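You operate a simulated robot arm through the tools that you are given. There is no shell and no other tool. Be economical: measure what you need, move in short steps, check, and stop when the job is done.

Carry out the task below with a simulated two-armed robot. There is one attempt and no reset: what you move stays moved.

TASK
Take the purple-handled strainer and leave it on the tiled table. Count the discs on the white table, then put as many of the short mandrels from the white table on the grey table. Take the orange filter on the tiled table and put it away on the wooden table. Take the teal can that says "grease" from the tiled table and leave it on top of the silver pulley there. Do these in any order. Set down upright: teal can.
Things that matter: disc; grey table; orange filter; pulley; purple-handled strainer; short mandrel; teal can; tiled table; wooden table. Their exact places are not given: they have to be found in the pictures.

Only the result counts: the job must be done as asked and must still hold three seconds after the hand-in. Knocking over, shifting, dropping, spilling or breaking anything else fails it.

THE ROBOT
Two 7-joint arms with fingered hands on one trunk, on a base that drives. Base frame: it is fixed to the floor where the robot stands at the start and does not move with it; the origin is under the middle of the robot, x ahead of it, y to its left, z up; the surface under the hand at the start is at about z = 0.8. Units: m, rad, N and s.
The left shoulder is at the start at [0.272, 0.125, 0.994], the right one opposite. Places, roughly: disc [1.25, -0.25, 0.75]; grey table [1.2, -2.9, 0.8]; orange filter (11x8x5 cm) [0.8, 0.6, 0.8]; pulley [0.5, 0.5, 0.75]; purple-handled strainer (25x9x5 cm) [0.7, 0, 0.8]; short mandrel [1, 0, 1]; teal can [0.75, 0.75, 0.75]; tiled table [1.2, 0.8, 0.8]; wooden table [12.2, 1.2, 0.8]. Payload 3.7 kg a hand.
The tool frame of a hand sits at the grasp point between the pads (the TCP): z along the fingers, y along the line on which they close. The tips reach 0.025 m beyond it. Largest opening 0.088 m; the body of the gripper starts 0.029 m behind the TCP. The gripper is a hand of 5 fingers: y runs from the thumb to the fingers, the wrist lies at [-0.013, -0.097, -0.162] in the tool frame.
Orientation is that of the tool frame in the base frame, as a unit quaternion [w, x, y, z]. With the fingers straight down and the wrist toward the robot, the tool's x, y and z point along [0, 1, 0], [1, 0, 0] and [0, 0, -1] of the base frame.

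THE INTERFACE
- The arms move only by the tool send_rows. It takes "left_plan", "right_plan" or both (then of equal length, played together; a hand with none holds still); each is a list of rows, each a list of 6 numbers: the shift along the tool's x, y, z in mm, then the turn, a rotation vector about the tool's x, y, z in rad. In form: [[tx, ty, tz, wx, wy, wz], ...]. A call has 1 to 8 rows; each row is the pose to reach, as a shift and turn from the pose commanded when the call began, along the tool's axes at that moment. Each row takes 0.2 s and may step no farther than 0.05 m and 0.15 rad from the row before; otherwise, the whole call is refused. A pose out of reach is approached as far as the arm can. The call stops where the force on the tool passes 40 N (or 10 N more than at its start, if that is more) or the arm is blocked; 0.2 s more then pass. In this call time passes only in rows, and 0.2 s behind the last. The reply holds the time, the measured pose of the TCP, the force on the tool along the base axes, the opening and the grip force, in the units named above and with some noise, with the torque about the TCP (base axes, N m) and any sound that the robot's microphone picked up, and new pictures: "pictures" is both (left out), scene, wrist or none (wrist: the cameras of the hands that moved).
- Cameras (640 x 400 px; columns grow to the right, rows downward): "scene" is now at [0.4014, 0.0461, 1.1389]; the picture's right is [0.50, -0.87, 0.00], its down [-0.32, -0.19, -0.93] and it looks along [0.80, 0.46, -0.37] (base axes); focal length 214 px, centre (320, 200). "left" rides on the left gripper at [-0.059, -0.079, -0.105] in its tool frame; the picture's right is [-0.73, -0.32, 0.61], its down [0.62, -0.68, 0.38] and it looks along [0.29, 0.66, 0.70] (tool axes); focal length 234 px, centre (320, 200). "right" rides on the right gripper at [0.059, -0.079, -0.105] in its tool frame; the picture's right is [-0.73, 0.32, -0.61], its down [-0.62, -0.68, 0.38] and it looks along [-0.29, 0.66, 0.70] (tool axes); focal length 234 px, centre (320, 200).
- slide_trunk(by): slides the trunk up (or, below 0, down) by that many m; the arms and the scene camera ride with it, the base frame stays. It gives what a move gives, with no picture.
- base_move(legs): drives the robot by 1 to 6 legs, each [ahead, left, turn to the left] in m, m and rad, along the robot's own axes; the way and the turn of a leg run together, so that a leg with both is an arc; at most 1.5 m and 3.142 rad a leg. The arms and the cameras ride along, it lands a little off, and it stops where it bumps. It gives what a move gives, and a new picture of the scene camera.
- set_fingers(index, middle, ring, little, thumb_bend, thumb_turn, hand): sets how far each is bent, from 0 (flat) to 1 (curled in); at 0.3 the hand is open as for a grip, at 0.7 the pads meet at the TCP. One left out holds its place. A second passes; each finger stops where it meets its share of the squeeze, and holds until it gets a number again. It is the only way to open and close the hand. It gives what a move gives, with no picture; readings hold the bend of each and the force on index, middle, ring, little, thumb and palm. thumb_turn goes from beside the hand (0) to across from the fingers (1), as for a grip.
- pan_tilt(pan, tilt): turns the head with the scene camera to pan (to the left, within 1.396 rad either way) and tilt (down, from -0.506 to 1.204), counted from straight ahead of the robot. It gives what a move gives, and a new picture of the scene camera.
- measure_at(camera, pixels): for up to 12 pixels [column, row] of the newest picture of that camera ("zoom" is the newest enlarged one), the place [x, y, z] in the base frame of the surface seen there, good to about 0.002 m. It takes no simulated time.
- inspect(camera, box): a new picture of the part [left, top, right, bottom] of that camera's present view, enlarged. It takes no simulated time.
- close_job(): hands the job in; it is judged then, once.

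Keep the steps short. Do not move on a guess: measure, check each grasp and each placing, and mend mistakes. In all there are 124 turns and 260 pictures (those below and enlarged ones count). Leave the grippers open and the arms clear of the work at the hand-in unless told otherwise, and finish with a single line.

The tools are called by a JSON object that holds its "fn" and its "kwargs". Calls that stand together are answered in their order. send_rows: Moves the arms, as the interface text tells. Its arguments: {"type":"object","properties":{"left_plan":{"type":"array","items":{"type":"array","items":{"type":"number"}}},"right_plan":{"type":"array","items":{"type":"array","items":{"type":"number"}}},"pictures":{"type":"string","enum":["both","scene","wrist","none"]}},"required":[]} The other tools are called the same way: slide_trunk (by) slides the trunk up or down; set_fingers (index, middle, ring, little, thumb_bend, thumb_turn, hand) moves the fingers one by one; base_move (legs) drives the base; pan_tilt (pan, tilt) turns the head that bears the scene camera; measure_at (camera, pixels) gives the place of the surface under pixels of a picture; inspect (camera, box) takes an enlarged picture of a part of a camera's view; close_job () hands the job in.

At the start:

```text
time_s: 0.0
left_tcp_pos: [0.4206, 0.4238, 1.0633]
left_tool_rot: [0.0, 0.707, 0.707, 0.0]
left_contact_force: [-0.5, 0.2, -0.1]
left_moment: [0.0, -0.02, -0.01]
left_opening: 0.0876
left_grip_force: 0.1
left_shape: jaw
left_bend: [0.3, 0.3, 0.3, 0.3, 0.3, 0.98]
left_finger forces: [0.0, 0.1, 0.1, 0.1, 0.1, 0.0]
right_tcp_pos: [0.5644, 0.0395, 1.0962]
right_tool_rot: [-0.001, 0.708, 0.707, -0.001]
right_contact_force: [0.5, 0.1, 0.3]
right_moment: [-0.01, 0.02, 0.0]
right_opening: 0.0878
right_grip_force: 0.0
right_shape: jaw
right_bend: [0.3, 0.3, 0.3, 0.3, 0.3, 0.98]
right_finger forces: [0.0, 0.1, 0.1, 0.0, 0.0, 0.0]
trunk travel left (down, up): [-0.025, 0.39]
robot x, y, heading: [-0.0022, -0.0, -0.001]
head pan, tilt: [0.635, 0.396]
```

scene: 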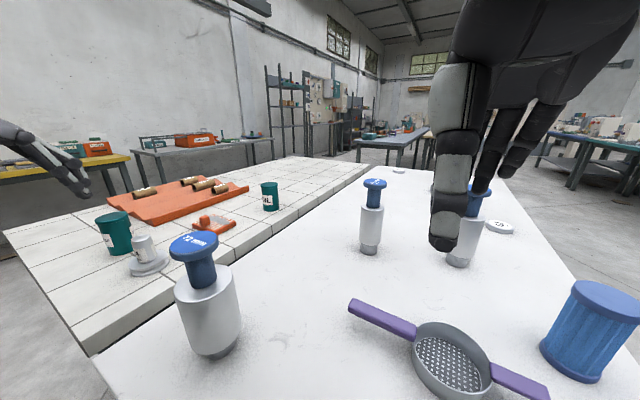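
right: 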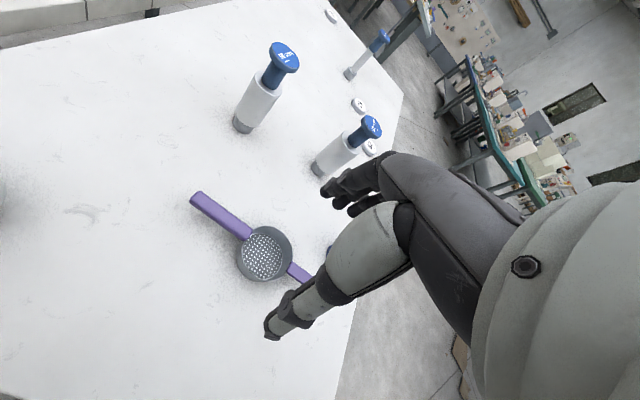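
left: 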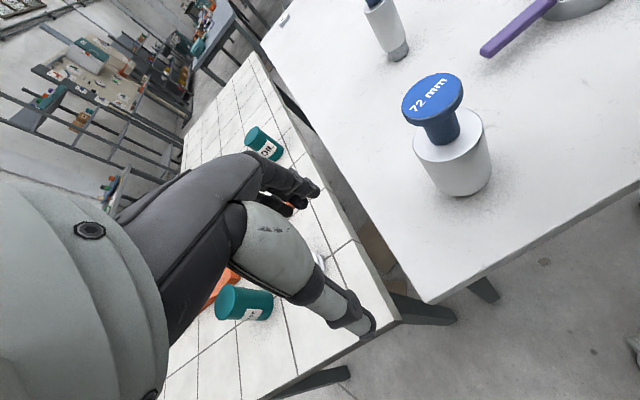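

I see a white table with mandrels, discs and the strainer, and a tiled table to the left. I'll look around with the head first.

{"fn": "pan_tilt", "kwargs": {"pan": -0.2, "tilt": 0.5}}

{"fn": "pan_tilt", "kwargs": {"pan": -1.2, "tilt": 0.3}}

{"fn": "pan_tilt", "kwargs": {"pan": 0.9, "tilt": 0.6}}

```text
time_s: 1.2
left_tcp_pos: [0.4202, 0.4248, 1.0641]
left_tool_rot: [0.0, 0.707, 0.708, 0.0]
left_contact_force: [0.7, -0.1, 0.0]
left_moment: [0.02, -0.01, 0.04]
left_opening: 0.0878
left_grip_force: 0.1
left_shape: jaw
left_bend: [0.3, 0.3, 0.3, 0.3, 0.3, 0.98]
left_finger forces: [0.0, 0.0, 0.0, 0.0, 0.1, 0.0]
right_tcp_pos: [0.5637, 0.0395, 1.0961]
right_tool_rot: [0.0, 0.707, 0.708, 0.0]
right_contact_force: [-0.1, -0.3, -0.8]
right_moment: [0.03, -0.02, 0.02]
right_opening: 0.0877
right_grip_force: 0.0
right_shape: jaw
right_bend: [0.3, 0.3, 0.3, 0.3, 0.3, 0.98]
right_finger forces: [0.0, 0.0, 0.0, 0.1, 0.1, 0.0]
trunk travel left (down, up): [-0.025, 0.39]
robot x, y, heading: [0.0023, -0.0033, -0.002]
head pan, tilt: [-0.201, 0.499]
```

scene: 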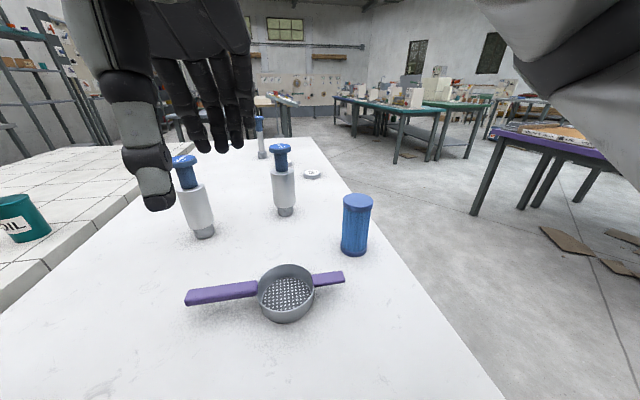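

```text
time_s: 2.4
left_tcp_pos: [0.4201, 0.4234, 1.0651]
left_tool_rot: [0.0, 0.707, 0.707, 0.0]
left_contact_force: [-0.1, 0.0, -0.5]
left_moment: [-0.03, -0.03, 0.02]
left_opening: 0.0875
left_grip_force: 0.0
left_shape: jaw
left_bend: [0.3, 0.3, 0.3, 0.3, 0.3, 0.98]
left_finger forces: [0.1, 0.1, 0.0, 0.0, 0.1, 0.0]
right_tcp_pos: [0.566, 0.0381, 1.0998]
right_tool_rot: [-0.003, 0.71, 0.704, 0.006]
right_contact_force: [27.9, -39.5, 65.1]
right_moment: [2.73, 6.51, 2.72]
right_opening: 0.0881
right_grip_force: 0.1
right_shape: jaw
right_bend: [0.3, 0.3, 0.3, 0.3, 0.3, 0.98]
right_finger forces: [0.1, 0.1, 0.1, 0.0, 0.0, 0.0]
trunk travel left (down, up): [-0.025, 0.39]
robot x, y, heading: [-0.002, -0.0002, -0.001]
head pan, tilt: [-1.201, 0.3]
```

scene: 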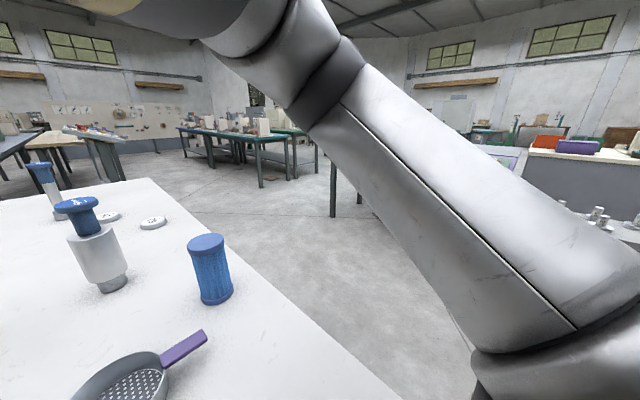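

```text
time_s: 4.4
left_tcp_pos: [0.4206, 0.4235, 1.0636]
left_tool_rot: [0.0, 0.707, 0.707, 0.0]
left_contact_force: [0.5, -0.2, -0.3]
left_moment: [-0.03, -0.02, 0.02]
left_opening: 0.0875
left_grip_force: 0.1
left_shape: jaw
left_bend: [0.3, 0.3, 0.3, 0.3, 0.3, 0.98]
left_finger forces: [0.0, 0.0, 0.0, 0.0, 0.0, 0.0]
right_tcp_pos: [0.5638, 0.0403, 1.0965]
right_tool_rot: [-0.001, 0.709, 0.705, 0.001]
right_contact_force: [0.9, -0.5, 0.4]
right_moment: [-0.02, -0.03, -0.02]
right_opening: 0.0878
right_grip_force: 0.2
right_shape: jaw
right_bend: [0.3, 0.3, 0.3, 0.3, 0.3, 0.98]
right_finger forces: [0.1, 0.1, 0.0, 0.1, 0.0, 0.1]
trunk travel left (down, up): [-0.025, 0.39]
robot x, y, heading: [-0.0046, 0.0018, -0.002]
head pan, tilt: [0.901, 0.6]
```

scene: 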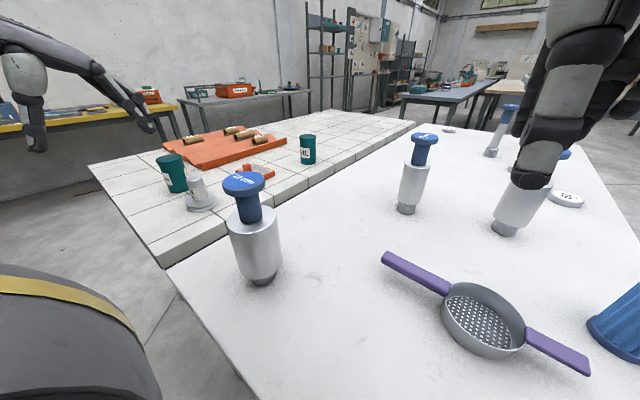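

Zoom on the tiled-table objects and the disc area.

{"fn": "inspect", "kwargs": {"camera": "scene", "box": [140, 110, 340, 235]}}

{"fn": "inspect", "kwargs": {"camera": "scene", "box": [380, 80, 640, 242]}}

{"fn": "measure_at", "kwargs": {"camera": "scene", "pixels": [[255, 250], [243, 182], [413, 190], [518, 210], [490, 150], [175, 158], [201, 203], [258, 170], [307, 138], [300, 170], [478, 310], [448, 130]]}}

```text
3.20 times, centred on (240, 172) of scene
```

zoom: 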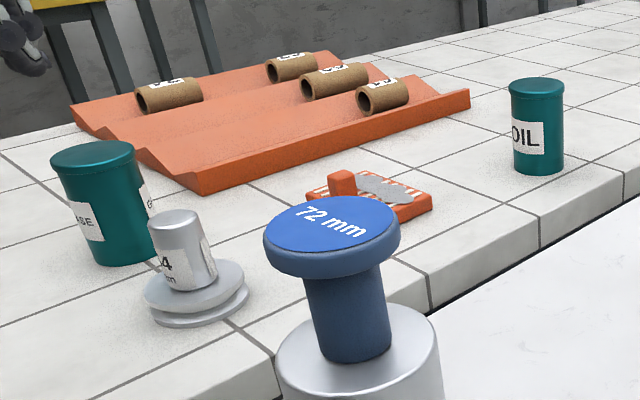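

```text
2.46 times, centred on (510, 161) of scene
```

zoom: 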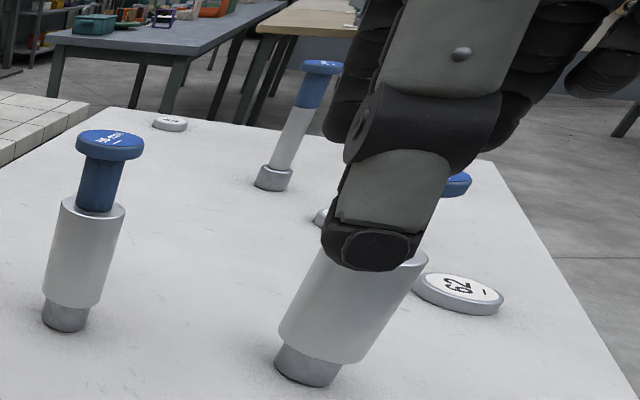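

```text
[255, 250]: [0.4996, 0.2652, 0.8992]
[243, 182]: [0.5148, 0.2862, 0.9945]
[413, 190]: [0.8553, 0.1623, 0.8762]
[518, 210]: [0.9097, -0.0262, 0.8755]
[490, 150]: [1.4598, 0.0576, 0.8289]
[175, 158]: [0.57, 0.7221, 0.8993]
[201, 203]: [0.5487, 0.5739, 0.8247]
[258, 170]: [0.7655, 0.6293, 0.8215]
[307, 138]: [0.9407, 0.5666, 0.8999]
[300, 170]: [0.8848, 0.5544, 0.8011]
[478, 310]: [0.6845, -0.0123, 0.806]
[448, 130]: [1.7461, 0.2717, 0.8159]
```

Teal can near is "GREASE"; the farther one says "OIL". Now view the white table for discs and mandrel sizes.

{"fn": "pan_tilt", "kwargs": {"pan": -0.2, "tilt": 0.35}}

{"fn": "inspect", "kwargs": {"camera": "scene", "box": [150, 100, 400, 256]}}

{"fn": "inspect", "kwargs": {"camera": "right", "box": [200, 0, 456, 160]}}

```text
time_s: 5.8
left_tcp_pos: [0.4215, 0.4243, 1.0629]
left_tool_rot: [0.0, 0.707, 0.707, 0.0]
left_contact_force: [-0.3, -0.6, 0.0]
left_moment: [0.01, 0.01, -0.04]
left_opening: 0.0878
left_grip_force: 0.1
left_shape: jaw
left_bend: [0.3, 0.3, 0.3, 0.3, 0.3, 0.98]
left_finger forces: [0.1, 0.0, 0.0, 0.0, 0.1, 0.0]
right_tcp_pos: [0.5641, 0.0392, 1.0955]
right_tool_rot: [0.0, 0.707, 0.707, 0.0]
right_contact_force: [0.5, 0.7, 0.4]
right_moment: [0.0, -0.04, -0.03]
right_opening: 0.0879
right_grip_force: 0.0
right_shape: jaw
right_bend: [0.3, 0.3, 0.3, 0.3, 0.3, 0.98]
right_finger forces: [0.0, 0.0, 0.1, 0.1, 0.1, 0.0]
trunk travel left (down, up): [-0.025, 0.39]
robot x, y, heading: [0.0028, 0.0006, 0.003]
head pan, tilt: [-0.201, 0.351]
```

scene: 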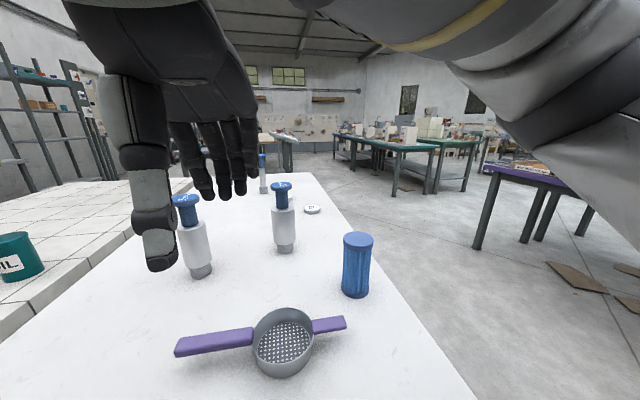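

```text
2.56 times, centred on (275, 178) of scene
```

zoom: 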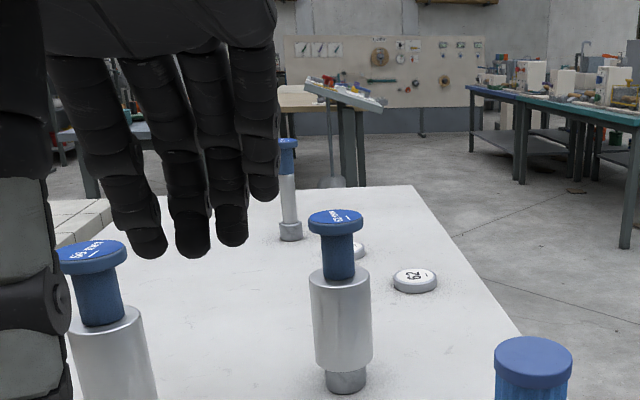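

```text
2.50 times, centred on (328, 80) of right
```

zoom: 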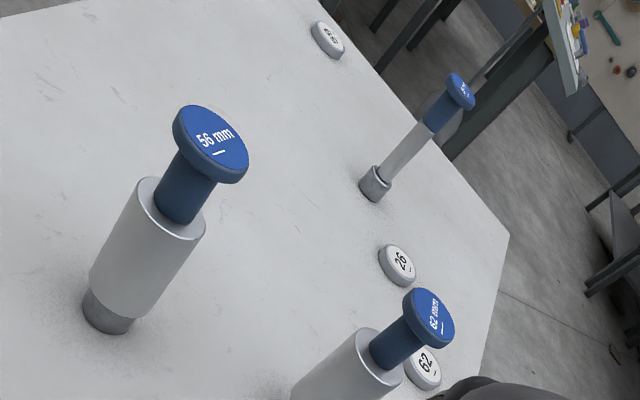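

I see three discs so far and four mandrels (72, 56, 62, and a thin far one). Measure heights and discs.

{"fn": "measure_at", "kwargs": {"camera": "scene", "pixels": [[187, 198], [200, 272], [281, 185], [285, 248], [262, 155], [264, 190], [312, 209], [291, 197], [283, 212], [357, 240], [355, 293], [312, 212]]}}

{"fn": "measure_at", "kwargs": {"camera": "zoom", "pixels": [[212, 140], [110, 325], [326, 37], [461, 90], [374, 185], [398, 262], [436, 308], [425, 365]]}}

```text
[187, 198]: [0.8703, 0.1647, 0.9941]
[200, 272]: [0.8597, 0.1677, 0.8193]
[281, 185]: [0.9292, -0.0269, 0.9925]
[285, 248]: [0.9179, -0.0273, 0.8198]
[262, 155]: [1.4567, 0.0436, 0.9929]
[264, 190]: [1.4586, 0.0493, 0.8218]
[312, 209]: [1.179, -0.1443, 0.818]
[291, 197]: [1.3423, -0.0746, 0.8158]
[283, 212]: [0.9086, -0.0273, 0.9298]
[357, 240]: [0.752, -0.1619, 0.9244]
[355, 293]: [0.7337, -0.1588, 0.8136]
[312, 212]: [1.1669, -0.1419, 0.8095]
```

```text
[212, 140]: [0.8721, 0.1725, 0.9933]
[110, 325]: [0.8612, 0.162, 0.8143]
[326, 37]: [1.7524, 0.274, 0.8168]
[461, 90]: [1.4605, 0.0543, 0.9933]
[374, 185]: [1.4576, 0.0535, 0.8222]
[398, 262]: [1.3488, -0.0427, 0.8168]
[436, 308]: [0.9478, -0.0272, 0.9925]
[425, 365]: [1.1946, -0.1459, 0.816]
```

Three discs (26, 62, 6x). Now look left again to measure can, pulley, filter, and tiled table edges.

{"fn": "pan_tilt", "kwargs": {"pan": 1.0, "tilt": 0.6}}

{"fn": "inspect", "kwargs": {"camera": "scene", "box": [160, 130, 320, 230]}}

```text
time_s: 7.2
left_tcp_pos: [0.4205, 0.4246, 1.0636]
left_tool_rot: [0.0, 0.707, 0.707, -0.001]
left_contact_force: [-0.6, 0.0, -0.2]
left_moment: [-0.01, 0.0, 0.01]
left_opening: 0.0878
left_grip_force: 0.1
left_shape: jaw
left_bend: [0.3, 0.3, 0.3, 0.3, 0.3, 0.98]
left_finger forces: [0.0, 0.1, 0.0, 0.1, 0.0, 0.1]
right_tcp_pos: [0.5652, 0.0409, 1.0947]
right_tool_rot: [-0.002, 0.708, 0.706, -0.001]
right_contact_force: [-0.7, 0.0, 0.5]
right_moment: [-0.03, 0.02, 0.01]
right_opening: 0.0877
right_grip_force: 0.0
right_shape: jaw
right_bend: [0.3, 0.3, 0.3, 0.3, 0.3, 0.98]
right_finger forces: [0.1, 0.0, 0.0, 0.1, 0.0, 0.1]
trunk travel left (down, up): [-0.025, 0.39]
robot x, y, heading: [0.002, 0.0018, 0.002]
head pan, tilt: [1.0, 0.6]
```

scene: 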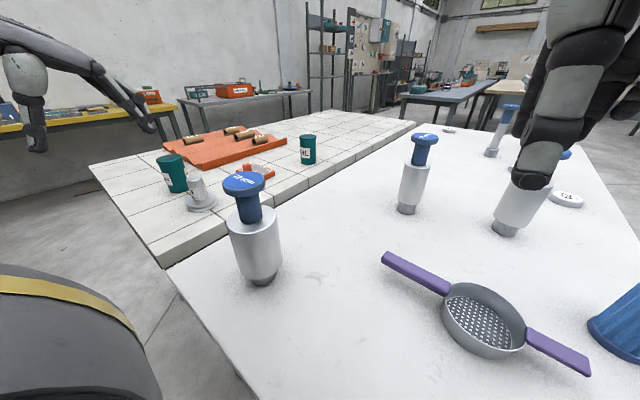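

```text
4.00 times, centred on (240, 180) of scene
```

zoom: 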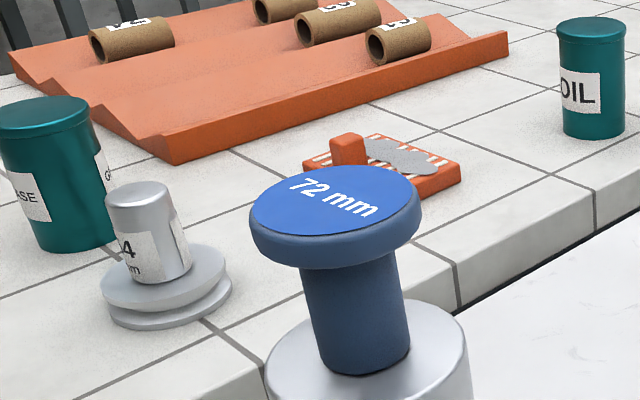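

{"fn": "measure_at", "kwargs": {"camera": "zoom", "pixels": [[4, 115], [86, 105], [42, 98], [42, 138], [110, 197], [164, 190], [137, 184], [138, 200], [348, 138], [455, 165], [310, 165], [425, 195]]}}

{"fn": "measure_at", "kwargs": {"camera": "scene", "pixels": [[90, 165], [158, 245], [200, 185], [210, 208], [186, 205], [170, 262], [388, 130], [228, 232], [230, 210], [300, 240], [220, 170], [350, 160]]}}

```text
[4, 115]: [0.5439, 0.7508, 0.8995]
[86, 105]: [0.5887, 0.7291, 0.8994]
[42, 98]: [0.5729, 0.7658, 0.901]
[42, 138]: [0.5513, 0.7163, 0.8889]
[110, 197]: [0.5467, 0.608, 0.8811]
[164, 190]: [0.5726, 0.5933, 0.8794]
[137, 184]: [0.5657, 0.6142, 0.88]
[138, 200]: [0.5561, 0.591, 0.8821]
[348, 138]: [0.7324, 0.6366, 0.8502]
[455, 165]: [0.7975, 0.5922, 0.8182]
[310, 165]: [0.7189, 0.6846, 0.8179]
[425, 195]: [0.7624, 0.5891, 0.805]
```

```text
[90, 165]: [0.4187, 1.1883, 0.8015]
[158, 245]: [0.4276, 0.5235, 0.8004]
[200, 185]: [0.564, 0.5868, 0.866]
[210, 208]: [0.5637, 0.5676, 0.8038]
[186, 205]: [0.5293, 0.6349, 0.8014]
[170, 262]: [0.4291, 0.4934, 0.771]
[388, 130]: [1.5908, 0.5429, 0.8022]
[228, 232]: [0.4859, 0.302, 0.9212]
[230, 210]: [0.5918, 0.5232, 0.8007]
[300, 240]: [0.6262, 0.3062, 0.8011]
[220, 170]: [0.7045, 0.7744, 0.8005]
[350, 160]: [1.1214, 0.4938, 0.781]
```

Grease can: centre ≈(0.565,0.741), top 0.90, Ø≈0.053. Pulley hub top: centre ≈(0.561,0.602), z 0.88. Move the left hand above the can.

{"fn": "send_rows", "kwargs": {"left_plan": [[40, 18, 0, 0, 0, 0], [80, 36, 5, 0, 0, 0], [120, 54, 10, 0, 0, 0], [160, 72, 20, 0, 0, 0], [200, 90, 30, 0, 0, 0], [240, 110, 40, 0, 0, 0], [280, 128, 50, 0, 0, 0], [317, 144.5, 60, 0, 0, 0]], "pictures": "both"}}

```text
time_s: 9.0
left_tcp_pos: [0.5693, 0.7432, 1.01]
left_tool_rot: [0.0, 0.708, 0.706, 0.002]
left_contact_force: [0.2, 0.2, 0.2]
left_moment: [0.04, 0.0, 0.0]
left_opening: 0.0877
left_grip_force: 0.1
left_shape: jaw
left_bend: [0.3, 0.3, 0.3, 0.3, 0.3, 0.98]
left_finger forces: [0.1, 0.0, 0.1, 0.1, 0.1, 0.0]
right_tcp_pos: [0.5647, 0.037, 1.0982]
right_tool_rot: [-0.003, 0.709, 0.705, 0.002]
right_contact_force: [-0.1, 0.9, -0.2]
right_moment: [-0.01, 0.0, 0.01]
right_opening: 0.0878
right_grip_force: 0.1
right_shape: jaw
right_bend: [0.3, 0.3, 0.3, 0.3, 0.3, 0.98]
right_finger forces: [0.0, 0.0, 0.0, 0.0, 0.0, 0.0]
trunk travel left (down, up): [-0.025, 0.39]
robot x, y, heading: [0.0001, 0.0001, -0.0]
head pan, tilt: [1.0, 0.6]
```

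scene: 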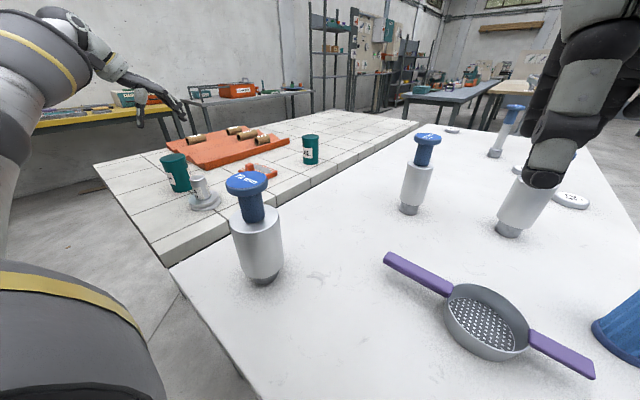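
left: 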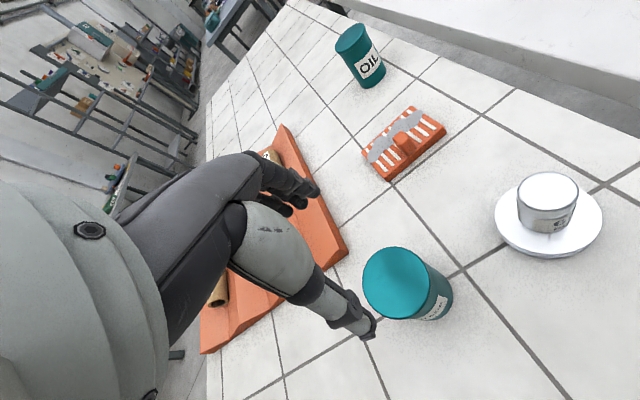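

{"fn": "measure_at", "kwargs": {"camera": "left", "pixels": [[364, 285], [425, 285], [396, 250], [396, 317], [395, 284], [519, 190], [578, 190], [548, 173], [548, 208], [548, 190], [500, 225], [600, 225]]}}

```text
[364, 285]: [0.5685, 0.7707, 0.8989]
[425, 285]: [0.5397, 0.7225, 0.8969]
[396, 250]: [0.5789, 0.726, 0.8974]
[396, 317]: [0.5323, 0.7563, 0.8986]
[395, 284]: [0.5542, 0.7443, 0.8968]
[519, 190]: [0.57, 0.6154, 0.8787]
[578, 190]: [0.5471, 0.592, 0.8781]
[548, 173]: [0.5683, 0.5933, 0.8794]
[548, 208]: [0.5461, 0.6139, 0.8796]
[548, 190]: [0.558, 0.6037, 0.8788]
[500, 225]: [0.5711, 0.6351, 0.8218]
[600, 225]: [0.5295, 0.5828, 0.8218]
```

Lower the left hand over the can (centre ≈0.556,0.743).

{"fn": "send_rows", "kwargs": {"left_plan": [[2, -10, 0, 0, 0, 0], [2, -10, 40, 0, 0, 0], [2, -10, 80, 0, 0, 0], [2, -10, 105, 0, 0, 0], [2, -10, 122, 0, 0, 0], [2, -10, 122, 0, 0, 0]], "pictures": "wrist"}}

```text
time_s: 10.4
left_tcp_pos: [0.5547, 0.7467, 0.8818]
left_tool_rot: [0.0, 0.707, 0.707, -0.001]
left_contact_force: [2.6, -1.9, 2.8]
left_moment: [0.0, -0.09, -0.02]
left_opening: 0.0874
left_grip_force: 0.1
left_shape: jaw
left_bend: [0.29, 0.3, 0.3, 0.3, 0.3, 0.98]
left_finger forces: [3.5, 0.1, 0.0, 0.0, 0.0, 0.0]
right_tcp_pos: [0.5661, 0.0391, 1.0973]
right_tool_rot: [-0.003, 0.71, 0.704, 0.0]
right_contact_force: [0.0, 0.3, -0.6]
right_moment: [0.02, 0.0, 0.03]
right_opening: 0.0878
right_grip_force: 0.0
right_shape: jaw
right_bend: [0.3, 0.3, 0.3, 0.3, 0.3, 0.98]
right_finger forces: [0.1, 0.0, 0.0, 0.0, 0.0, 0.1]
trunk travel left (down, up): [-0.025, 0.39]
robot x, y, heading: [-0.001, 0.0015, -0.003]
head pan, tilt: [1.0, 0.6]
```

left: 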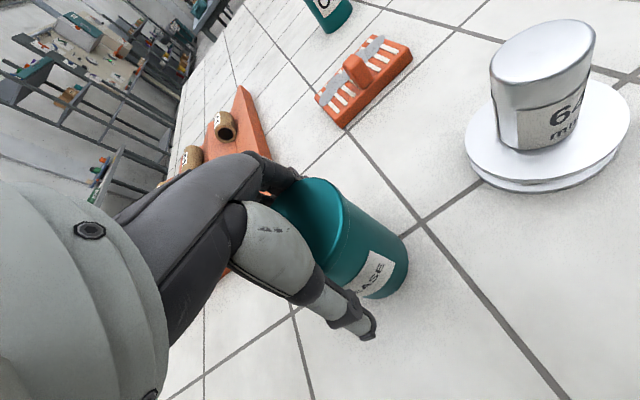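

Index finger brushes the can (3.5 N); shift slightly toward the can (+x, −y).

{"fn": "send_rows", "kwargs": {"left_plan": [[-4, 7, 0, 0, 0, 0], [-6, 8, 0, 0, 0, 0]], "pictures": "wrist"}}

{"fn": "measure_at", "kwargs": {"camera": "left", "pixels": [[320, 190], [345, 210], [330, 270], [300, 185], [320, 230]]}}

```text
time_s: 11.0
left_tcp_pos: [0.5642, 0.7386, 0.8814]
left_tool_rot: [0.0, 0.707, 0.707, 0.0]
left_contact_force: [-1.1, 0.3, 0.1]
left_moment: [-0.01, 0.01, 0.01]
left_opening: 0.0879
left_grip_force: 0.1
left_shape: jaw
left_bend: [0.3, 0.3, 0.3, 0.3, 0.3, 0.98]
left_finger forces: [0.0, 0.0, 0.1, 0.1, 0.7, 0.1]
right_tcp_pos: [0.5662, 0.0399, 1.097]
right_tool_rot: [-0.005, 0.711, 0.703, 0.001]
right_contact_force: [-0.4, 0.4, 0.1]
right_moment: [0.02, 0.01, -0.02]
right_opening: 0.0877
right_grip_force: 0.1
right_shape: jaw
right_bend: [0.3, 0.3, 0.3, 0.3, 0.3, 0.98]
right_finger forces: [0.0, 0.0, 0.0, 0.0, 0.1, 0.0]
trunk travel left (down, up): [-0.025, 0.39]
robot x, y, heading: [0.0001, -0.0022, 0.001]
head pan, tilt: [1.0, 0.6]
```

left: 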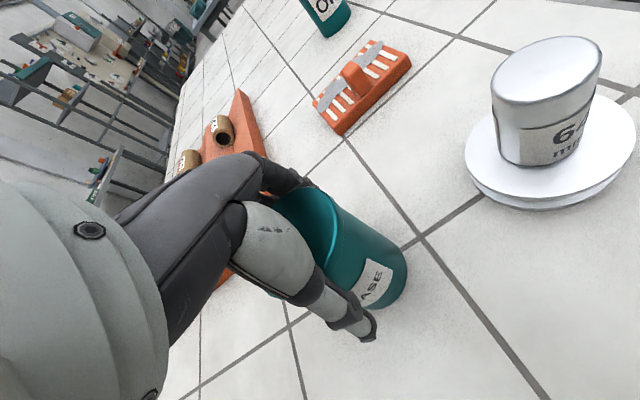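

```text
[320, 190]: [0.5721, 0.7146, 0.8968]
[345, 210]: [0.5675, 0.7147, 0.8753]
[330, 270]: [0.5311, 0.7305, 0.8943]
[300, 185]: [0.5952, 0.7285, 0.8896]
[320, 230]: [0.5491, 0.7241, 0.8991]
```

Now centred; close the left hand on the can.

{"fn": "set_fingers", "kwargs": {"hand": "left", "index": 0.65, "middle": 0.65, "ring": 0.65, "little": 0.65, "thumb_bend": 0.65}}

```text
time_s: 12.0
left_tcp_pos: [0.5643, 0.7386, 0.8823]
left_tool_rot: [0.0, 0.707, 0.707, 0.001]
left_contact_force: [1.9, 0.6, 1.5]
left_moment: [0.07, -0.29, -0.01]
left_opening: 0.0527
left_grip_force: 27.2
left_shape: fingers
left_bend: [0.42, 0.5, 0.55, 0.65, 0.51, 0.95]
left_finger forces: [14.6, 7.2, 5.2, 0.0, 27.4, 0.0]
right_tcp_pos: [0.5671, 0.0388, 1.0972]
right_tool_rot: [-0.004, 0.71, 0.704, 0.001]
right_contact_force: [0.2, 0.4, -0.4]
right_moment: [0.01, 0.0, -0.03]
right_opening: 0.0877
right_grip_force: 0.1
right_shape: jaw
right_bend: [0.3, 0.3, 0.3, 0.3, 0.3, 0.98]
right_finger forces: [0.0, 0.0, 0.0, 0.0, 0.1, 0.1]
trunk travel left (down, up): [-0.025, 0.39]
robot x, y, heading: [-0.0022, 0.0004, 0.0]
head pan, tilt: [1.0, 0.6]
```

Grip 27 N. Lift straight up ~0.10 m and look.

{"fn": "send_rows", "kwargs": {"left_plan": [[0, 0, -25, 0, 0, 0], [0, 0, -60, 0, 0, 0], [0, 0, -105, 0, 0, 0], [0, 0, -105, 0, 0, 0]], "pictures": "both"}}

```text
time_s: 13.0
left_tcp_pos: [0.5615, 0.7409, 0.9878]
left_tool_rot: [0.001, 0.707, 0.707, -0.001]
left_contact_force: [0.0, 1.4, -2.8]
left_moment: [-0.01, -0.01, 0.0]
left_opening: 0.0525
left_grip_force: 25.2
left_shape: fingers
left_bend: [0.42, 0.51, 0.56, 0.65, 0.51, 0.95]
left_finger forces: [12.6, 6.5, 5.0, 0.1, 26.7, 0.0]
right_tcp_pos: [0.5664, 0.0397, 1.0977]
right_tool_rot: [-0.005, 0.71, 0.704, 0.001]
right_contact_force: [-0.6, 0.1, -0.3]
right_moment: [-0.01, 0.01, 0.0]
right_opening: 0.0879
right_grip_force: 0.1
right_shape: jaw
right_bend: [0.3, 0.3, 0.3, 0.3, 0.3, 0.98]
right_finger forces: [0.0, 0.1, 0.1, 0.0, 0.0, 0.0]
trunk travel left (down, up): [-0.025, 0.39]
robot x, y, heading: [-0.0033, -0.0017, -0.003]
head pan, tilt: [1.0, 0.6]
```

scene: 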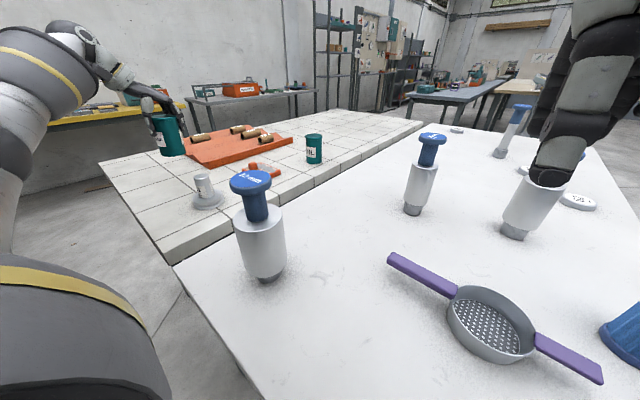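
left: 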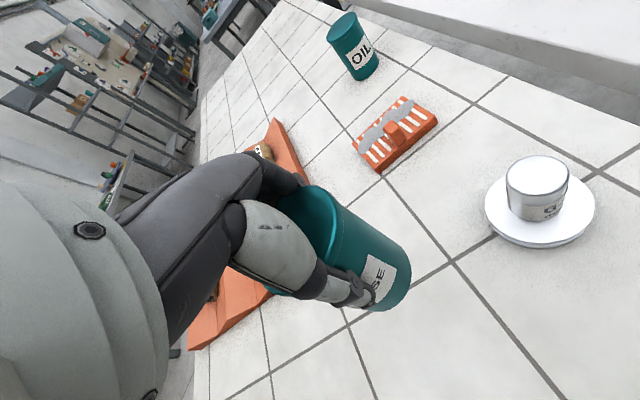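

{"fn": "inspect", "kwargs": {"camera": "scene", "box": [120, 90, 280, 190]}}

```text
4.00 times, centred on (200, 140) of scene
```

zoom: 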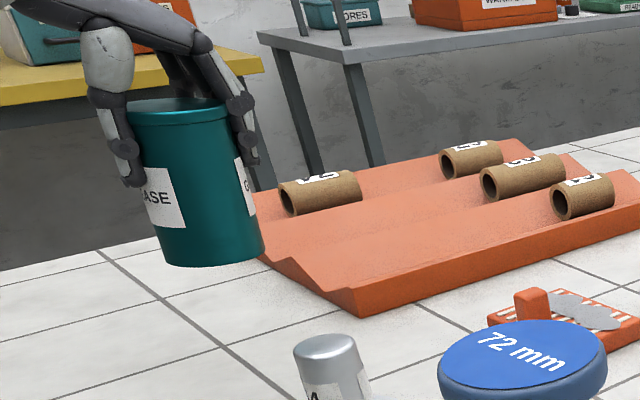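

{"fn": "measure_at", "kwargs": {"camera": "zoom", "pixels": [[165, 255], [258, 245], [212, 263], [180, 125], [200, 200], [240, 190], [175, 230], [325, 340], [295, 350], [354, 345], [325, 358]]}}

{"fn": "measure_at", "kwargs": {"camera": "left", "pixels": [[508, 184], [567, 184], [537, 163], [537, 194], [330, 250], [345, 220], [400, 260], [380, 230], [390, 285]]}}

```text
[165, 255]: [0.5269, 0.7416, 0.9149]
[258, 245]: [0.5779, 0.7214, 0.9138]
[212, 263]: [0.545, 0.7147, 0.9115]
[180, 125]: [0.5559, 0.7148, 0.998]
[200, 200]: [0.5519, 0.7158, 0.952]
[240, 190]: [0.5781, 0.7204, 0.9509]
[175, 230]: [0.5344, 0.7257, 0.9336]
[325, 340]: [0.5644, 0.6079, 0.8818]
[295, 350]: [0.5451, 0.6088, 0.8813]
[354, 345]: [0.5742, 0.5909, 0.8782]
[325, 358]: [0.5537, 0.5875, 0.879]
```

```text
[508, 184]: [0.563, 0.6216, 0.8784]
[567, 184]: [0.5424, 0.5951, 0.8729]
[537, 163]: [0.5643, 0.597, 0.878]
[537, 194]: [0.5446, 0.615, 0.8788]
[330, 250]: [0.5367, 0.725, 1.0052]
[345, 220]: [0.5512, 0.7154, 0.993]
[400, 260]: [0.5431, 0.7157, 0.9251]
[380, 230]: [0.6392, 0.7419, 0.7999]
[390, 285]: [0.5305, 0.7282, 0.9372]
```

Can is upright, bottom ≈0.909, hub top 0.880. Shift it over the hub: Δx≈+3.5 mm, Δy≈−141 mm.

{"fn": "send_rows", "kwargs": {"left_plan": [[-30, 1, 0, 0, 0, 0], [-65, 2, 0, 0, 0, 0], [-100, 3, 0, 0, 0, 0], [-130, 3.5, 0, 0, 0, 0], [-141, 3.5, 0, 0, 0, 0], [-141, 3.5, 0, 0, 0, 0]], "pictures": "both"}}

{"fn": "inspect", "kwargs": {"camera": "scene", "box": [160, 120, 288, 200]}}

```text
time_s: 14.4
left_tcp_pos: [0.5661, 0.5967, 0.9885]
left_tool_rot: [-0.001, 0.707, 0.707, 0.0]
left_contact_force: [0.5, 0.1, -3.0]
left_moment: [0.0, 0.0, -0.01]
left_opening: 0.0525
left_grip_force: 24.9
left_shape: fingers
left_bend: [0.42, 0.51, 0.56, 0.65, 0.51, 0.95]
left_finger forces: [12.4, 6.4, 5.0, 0.1, 25.7, 0.0]
right_tcp_pos: [0.5667, 0.039, 1.0981]
right_tool_rot: [-0.003, 0.71, 0.704, 0.001]
right_contact_force: [0.4, 0.0, 0.1]
right_moment: [-0.05, 0.0, 0.02]
right_opening: 0.0875
right_grip_force: 0.0
right_shape: jaw
right_bend: [0.3, 0.3, 0.3, 0.3, 0.3, 0.98]
right_finger forces: [0.0, 0.1, 0.0, 0.0, 0.0, 0.0]
trunk travel left (down, up): [-0.025, 0.39]
robot x, y, heading: [-0.0017, -0.0025, -0.004]
head pan, tilt: [1.0, 0.6]
```

scene: 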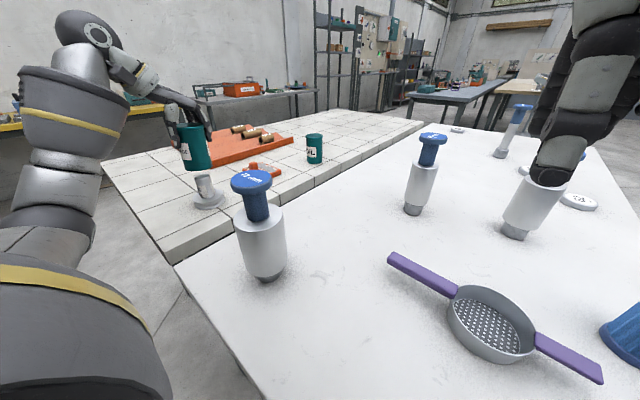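
left: 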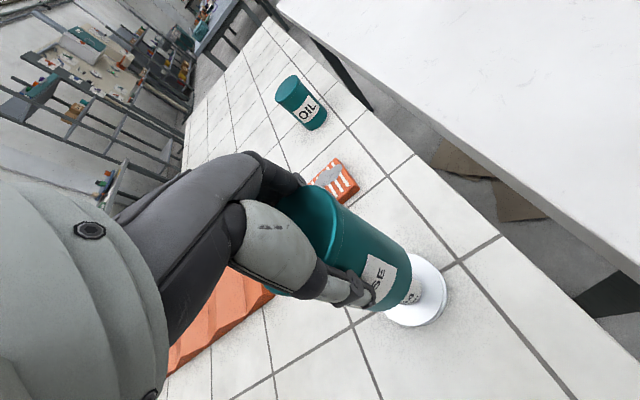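

```text
5.00 times, centred on (224, 160) of scene
```

zoom: 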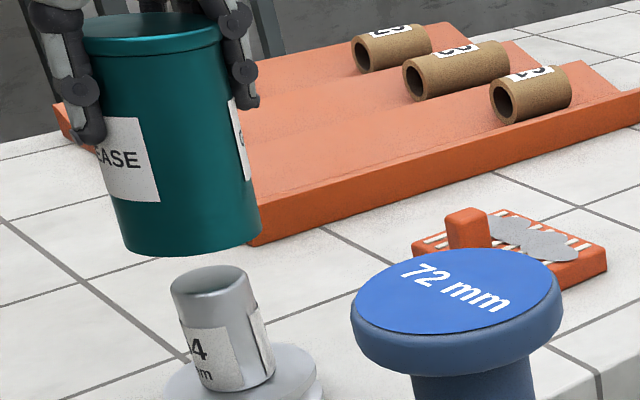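

{"fn": "measure_at", "kwargs": {"camera": "zoom", "pixels": [[125, 240], [258, 228], [195, 255], [150, 252], [235, 247], [173, 288], [248, 278], [207, 267], [210, 300], [208, 283], [190, 220]]}}

```text
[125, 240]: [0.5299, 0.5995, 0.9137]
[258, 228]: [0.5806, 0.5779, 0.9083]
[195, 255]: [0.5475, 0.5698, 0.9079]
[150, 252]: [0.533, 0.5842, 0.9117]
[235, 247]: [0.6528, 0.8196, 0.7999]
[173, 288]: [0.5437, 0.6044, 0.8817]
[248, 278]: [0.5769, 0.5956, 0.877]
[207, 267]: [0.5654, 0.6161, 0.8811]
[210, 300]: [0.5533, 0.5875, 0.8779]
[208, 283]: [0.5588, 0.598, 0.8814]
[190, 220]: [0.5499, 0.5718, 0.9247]
```

Fit: can centre ≈(0.558,0.596), hub ≈(0.560,0.601). Correct +2 mm x, +4.5 mm y and lower 20 mm.

{"fn": "send_rows", "kwargs": {"left_plan": [[4.5, 1.5, 0, 0, 0, 0], [4.5, 1.5, 10, 0, 0, 0], [4.5, 1.5, 20, 0, 0, 0], [4.5, 1.5, 22, 0, 0, 0]], "pictures": "scene"}}

{"fn": "inspect", "kwargs": {"camera": "scene", "box": [160, 120, 256, 216]}}

{"fn": "inspect", "kwargs": {"camera": "left", "box": [320, 180, 480, 340]}}

```text
time_s: 15.4
left_tcp_pos: [0.5692, 0.6025, 0.9649]
left_tool_rot: [0.0, 0.707, 0.707, 0.0]
left_contact_force: [0.1, 0.3, -2.3]
left_moment: [-0.03, -0.02, 0.0]
left_opening: 0.0523
left_grip_force: 24.3
left_shape: fingers
left_bend: [0.42, 0.51, 0.56, 0.65, 0.51, 0.95]
left_finger forces: [12.4, 6.4, 5.0, 0.0, 25.7, 0.0]
right_tcp_pos: [0.5661, 0.0386, 1.0977]
right_tool_rot: [-0.003, 0.709, 0.705, 0.002]
right_contact_force: [-0.1, 0.1, 0.6]
right_moment: [0.0, -0.01, -0.02]
right_opening: 0.0879
right_grip_force: 0.1
right_shape: jaw
right_bend: [0.3, 0.3, 0.3, 0.3, 0.3, 0.98]
right_finger forces: [0.1, 0.0, 0.0, 0.0, 0.0, 0.1]
trunk travel left (down, up): [-0.025, 0.39]
robot x, y, heading: [-0.0003, 0.003, 0.001]
head pan, tilt: [1.0, 0.6]
```

scene: 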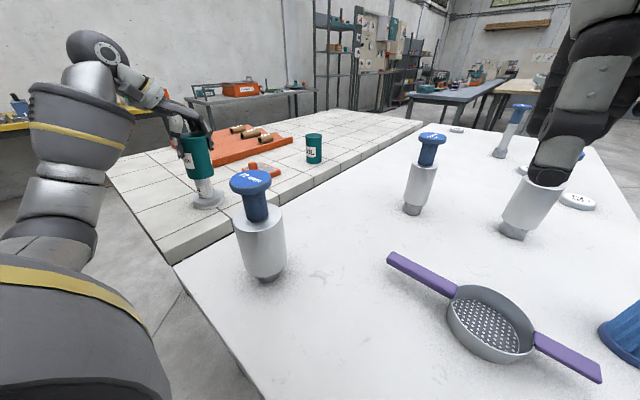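

```text
4.17 times, centred on (208, 168) of scene
```

zoom: 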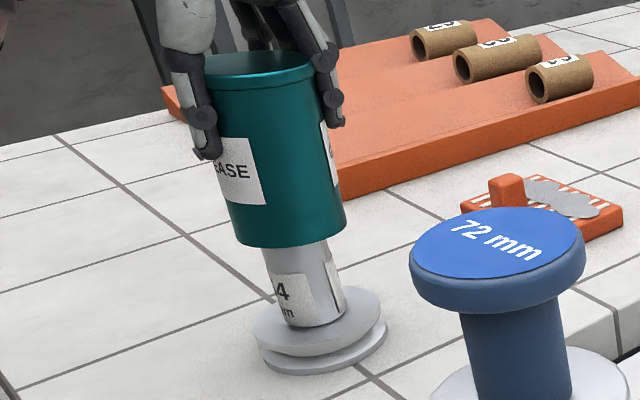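

```text
2.50 times, centred on (400, 260) of left
```

zoom: 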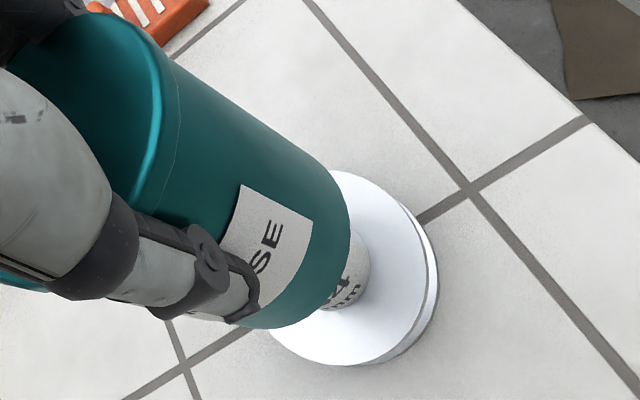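

{"fn": "inspect", "kwargs": {"camera": "scene", "box": [160, 120, 256, 216]}}

{"fn": "measure_at", "kwargs": {"camera": "zoom", "pixels": [[234, 233], [344, 222], [292, 244], [255, 242], [270, 265], [322, 260], [296, 258], [296, 310], [258, 330], [384, 330], [325, 370]]}}

```text
4.17 times, centred on (208, 168) of scene
```

zoom: 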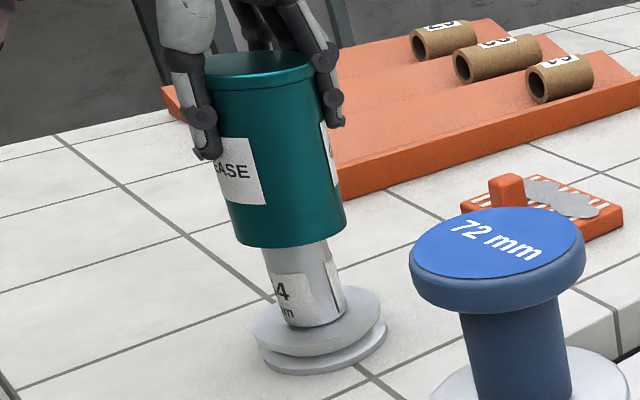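

```text
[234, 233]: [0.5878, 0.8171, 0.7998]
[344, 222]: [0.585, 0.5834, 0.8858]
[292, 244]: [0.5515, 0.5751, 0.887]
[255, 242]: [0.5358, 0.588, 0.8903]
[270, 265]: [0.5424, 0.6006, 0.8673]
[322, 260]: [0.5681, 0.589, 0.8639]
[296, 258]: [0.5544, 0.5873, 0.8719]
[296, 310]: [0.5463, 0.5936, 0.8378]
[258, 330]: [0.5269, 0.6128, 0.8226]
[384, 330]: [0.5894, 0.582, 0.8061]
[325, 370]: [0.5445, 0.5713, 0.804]
```

Alignment within ~2 mm. Nudge +1.5 mm y and lower gently to contact.

{"fn": "send_rows", "kwargs": {"left_plan": [[1.5, 0, 2, 0, 0, 0], [1.5, 0, 4, 0, 0, 0], [1.5, 0, 6, 0, 0, 0], [1.5, 0, 8, 0, 0, 0]], "pictures": "scene"}}

{"fn": "inspect", "kwargs": {"camera": "scene", "box": [160, 120, 256, 216]}}

```text
time_s: 16.4
left_tcp_pos: [0.5678, 0.6017, 0.9611]
left_tool_rot: [0.002, 0.707, 0.707, 0.004]
left_contact_force: [0.3, -0.2, 20.3]
left_moment: [0.11, -0.23, 0.0]
left_opening: 0.0523
left_grip_force: 27.2
left_shape: fingers
left_bend: [0.42, 0.51, 0.56, 0.65, 0.52, 0.95]
left_finger forces: [13.5, 7.0, 6.1, 0.0, 27.7, 0.1]
right_tcp_pos: [0.5647, 0.0379, 1.0993]
right_tool_rot: [-0.003, 0.709, 0.705, 0.002]
right_contact_force: [-0.2, -0.3, 0.1]
right_moment: [0.01, 0.02, 0.01]
right_opening: 0.0879
right_grip_force: 0.1
right_shape: jaw
right_bend: [0.3, 0.3, 0.3, 0.3, 0.3, 0.98]
right_finger forces: [0.0, 0.0, 0.1, 0.0, 0.0, 0.0]
trunk travel left (down, up): [-0.025, 0.39]
robot x, y, heading: [0.0007, 0.0002, 0.003]
head pan, tilt: [1.0, 0.6]
```

scene: 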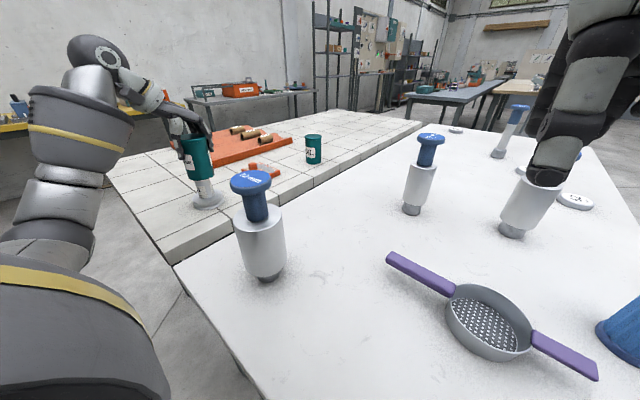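

```text
4.17 times, centred on (208, 168) of scene
```

zoom: 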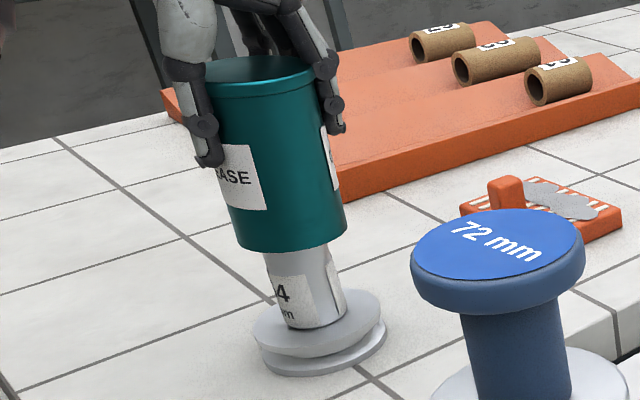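

Seated (20 N). Relax downforce, then open.

{"fn": "send_rows", "kwargs": {"left_plan": [[0, 0, -2, 0, 0, 0], [0, 0, -3, 0, 0, 0]], "pictures": "none"}}

{"fn": "set_fingers", "kwargs": {"hand": "left", "index": 0.39, "middle": 0.46, "ring": 0.5, "little": 0.5, "thumb_bend": 0.48}}

{"fn": "inspect", "kwargs": {"camera": "scene", "box": [160, 120, 256, 216]}}

```text
time_s: 17.0
left_tcp_pos: [0.5692, 0.6014, 0.9615]
left_tool_rot: [-0.001, 0.707, 0.707, 0.001]
left_contact_force: [0.3, 1.6, 14.0]
left_moment: [0.16, -0.25, 0.02]
left_opening: 0.0521
left_grip_force: 27.0
left_shape: fingers
left_bend: [0.42, 0.51, 0.56, 0.65, 0.52, 0.95]
left_finger forces: [13.7, 7.4, 6.4, 0.0, 27.0, 0.1]
right_tcp_pos: [0.5644, 0.0391, 1.0979]
right_tool_rot: [-0.003, 0.71, 0.704, 0.002]
right_contact_force: [-0.4, -0.4, 0.4]
right_moment: [0.02, -0.05, 0.03]
right_opening: 0.0877
right_grip_force: 0.0
right_shape: jaw
right_bend: [0.3, 0.3, 0.3, 0.3, 0.3, 0.98]
right_finger forces: [0.0, 0.0, 0.0, 0.0, 0.1, 0.0]
trunk travel left (down, up): [-0.025, 0.39]
robot x, y, heading: [0.0017, -0.001, 0.0]
head pan, tilt: [1.0, 0.6]
```

```text
time_s: 18.0
left_tcp_pos: [0.5688, 0.602, 0.96]
left_tool_rot: [0.0, 0.707, 0.707, 0.0]
left_contact_force: [-1.3, -0.5, 5.8]
left_moment: [-0.01, 0.03, 0.03]
left_opening: 0.0653
left_grip_force: 6.4
left_shape: fingers
left_bend: [0.36, 0.45, 0.5, 0.5, 0.46, 0.97]
left_finger forces: [5.4, 0.4, 0.4, 0.0, 7.0, 0.0]
right_tcp_pos: [0.5659, 0.0383, 1.0975]
right_tool_rot: [-0.002, 0.711, 0.704, 0.001]
right_contact_force: [0.1, 0.2, 1.0]
right_moment: [0.01, 0.02, 0.04]
right_opening: 0.0876
right_grip_force: 0.0
right_shape: jaw
right_bend: [0.3, 0.3, 0.3, 0.3, 0.3, 0.98]
right_finger forces: [0.0, 0.0, 0.0, 0.0, 0.0, 0.1]
trunk travel left (down, up): [-0.025, 0.39]
robot x, y, heading: [-0.0008, 0.0027, 0.001]
head pan, tilt: [1.0, 0.6]
```

```text
4.17 times, centred on (208, 168) of scene
```

zoom: 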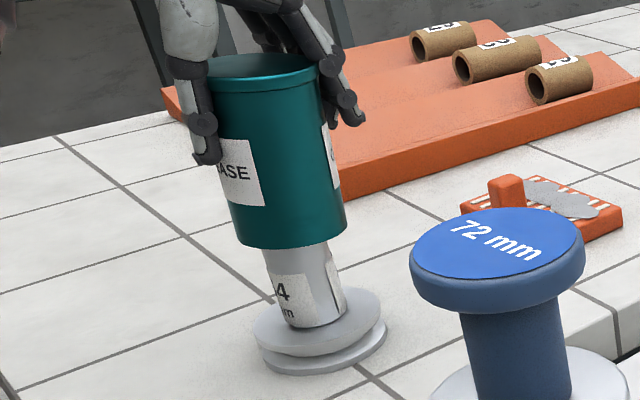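

Still light contact; open further.

{"fn": "set_fingers", "kwargs": {"hand": "left", "index": 0.25, "middle": 0.25, "ring": 0.25, "little": 0.25, "thumb_bend": 0.33}}

{"fn": "inspect", "kwargs": {"camera": "scene", "box": [160, 120, 256, 216]}}

```text
time_s: 19.0
left_tcp_pos: [0.5688, 0.6034, 0.9605]
left_tool_rot: [0.0, 0.708, 0.707, 0.0]
left_contact_force: [-0.1, -0.9, 0.1]
left_moment: [0.0, 0.02, 0.02]
left_opening: 0.0879
left_grip_force: 0.6
left_shape: fingers
left_bend: [0.25, 0.25, 0.25, 0.25, 0.33, 0.97]
left_finger forces: [0.1, 0.1, 0.0, 0.0, 0.4, 0.0]
right_tcp_pos: [0.5662, 0.0399, 1.0966]
right_tool_rot: [-0.004, 0.71, 0.705, 0.001]
right_contact_force: [-0.1, 0.3, -0.2]
right_moment: [0.01, -0.02, 0.0]
right_opening: 0.0878
right_grip_force: 0.0
right_shape: jaw
right_bend: [0.3, 0.3, 0.3, 0.3, 0.3, 0.98]
right_finger forces: [0.0, 0.0, 0.0, 0.0, 0.1, 0.1]
trunk travel left (down, up): [-0.025, 0.39]
robot x, y, heading: [0.0012, -0.0014, 0.006]
head pan, tilt: [1.0, 0.6]
```

```text
4.17 times, centred on (208, 168) of scene
```

zoom: 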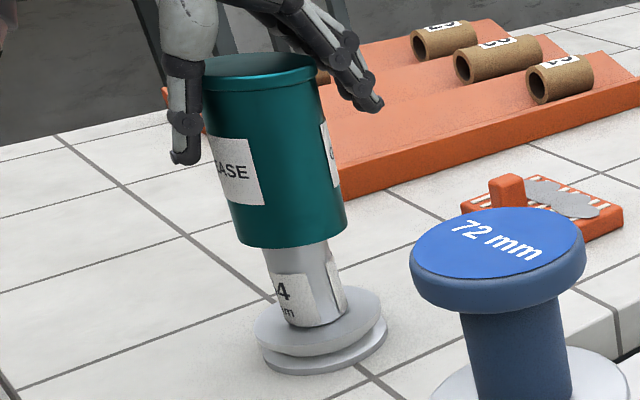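

The can stands. Back off slightly (−x) and rise.

{"fn": "send_rows", "kwargs": {"left_plan": [[0, -4, 0, 0, 0, 0], [0, -4, -20, 0, 0, 0], [0, -4, -60, 0, 0, 0], [0, -4, -100, 0, 0, 0]], "pictures": "both"}}

```text
time_s: 20.0
left_tcp_pos: [0.5655, 0.6015, 1.0607]
left_tool_rot: [0.0, 0.707, 0.707, 0.0]
left_contact_force: [-0.2, 0.4, -0.5]
left_moment: [-0.03, -0.03, 0.0]
left_opening: 0.0878
left_grip_force: 0.2
left_shape: fingers
left_bend: [0.25, 0.25, 0.25, 0.25, 0.33, 0.97]
left_finger forces: [0.0, 0.0, 0.1, 0.0, 0.1, 0.1]
right_tcp_pos: [0.5672, 0.0396, 1.0975]
right_tool_rot: [-0.004, 0.71, 0.704, 0.0]
right_contact_force: [0.0, 0.3, -0.3]
right_moment: [0.04, 0.0, -0.01]
right_opening: 0.0878
right_grip_force: 0.1
right_shape: jaw
right_bend: [0.3, 0.3, 0.3, 0.3, 0.3, 0.98]
right_finger forces: [0.0, 0.0, 0.0, 0.0, 0.1, 0.0]
trunk travel left (down, up): [-0.025, 0.39]
robot x, y, heading: [0.0034, -0.0025, 0.002]
head pan, tilt: [1.0, 0.6]
```

scene: 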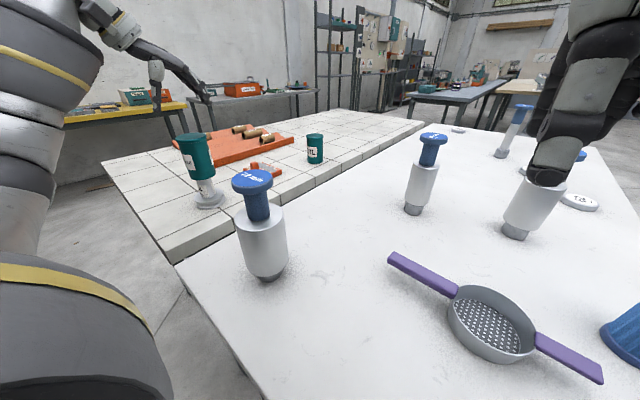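
left: 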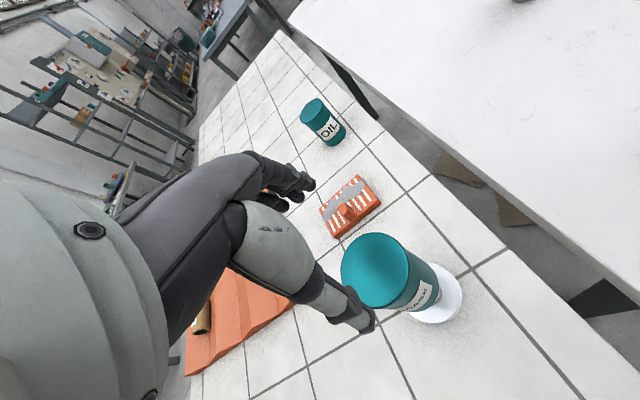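

Can balanced on the hub. Next the orange filter: zoom on it with the left camera.

{"fn": "inspect", "kwargs": {"camera": "left", "box": [290, 160, 402, 250]}}

```text
4.44 times, centred on (346, 205) of left
```

zoom: 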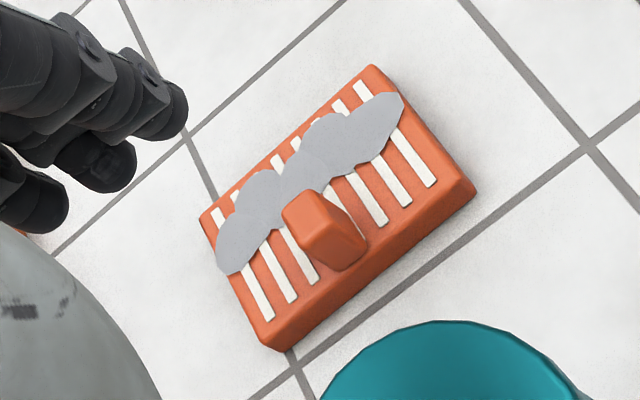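

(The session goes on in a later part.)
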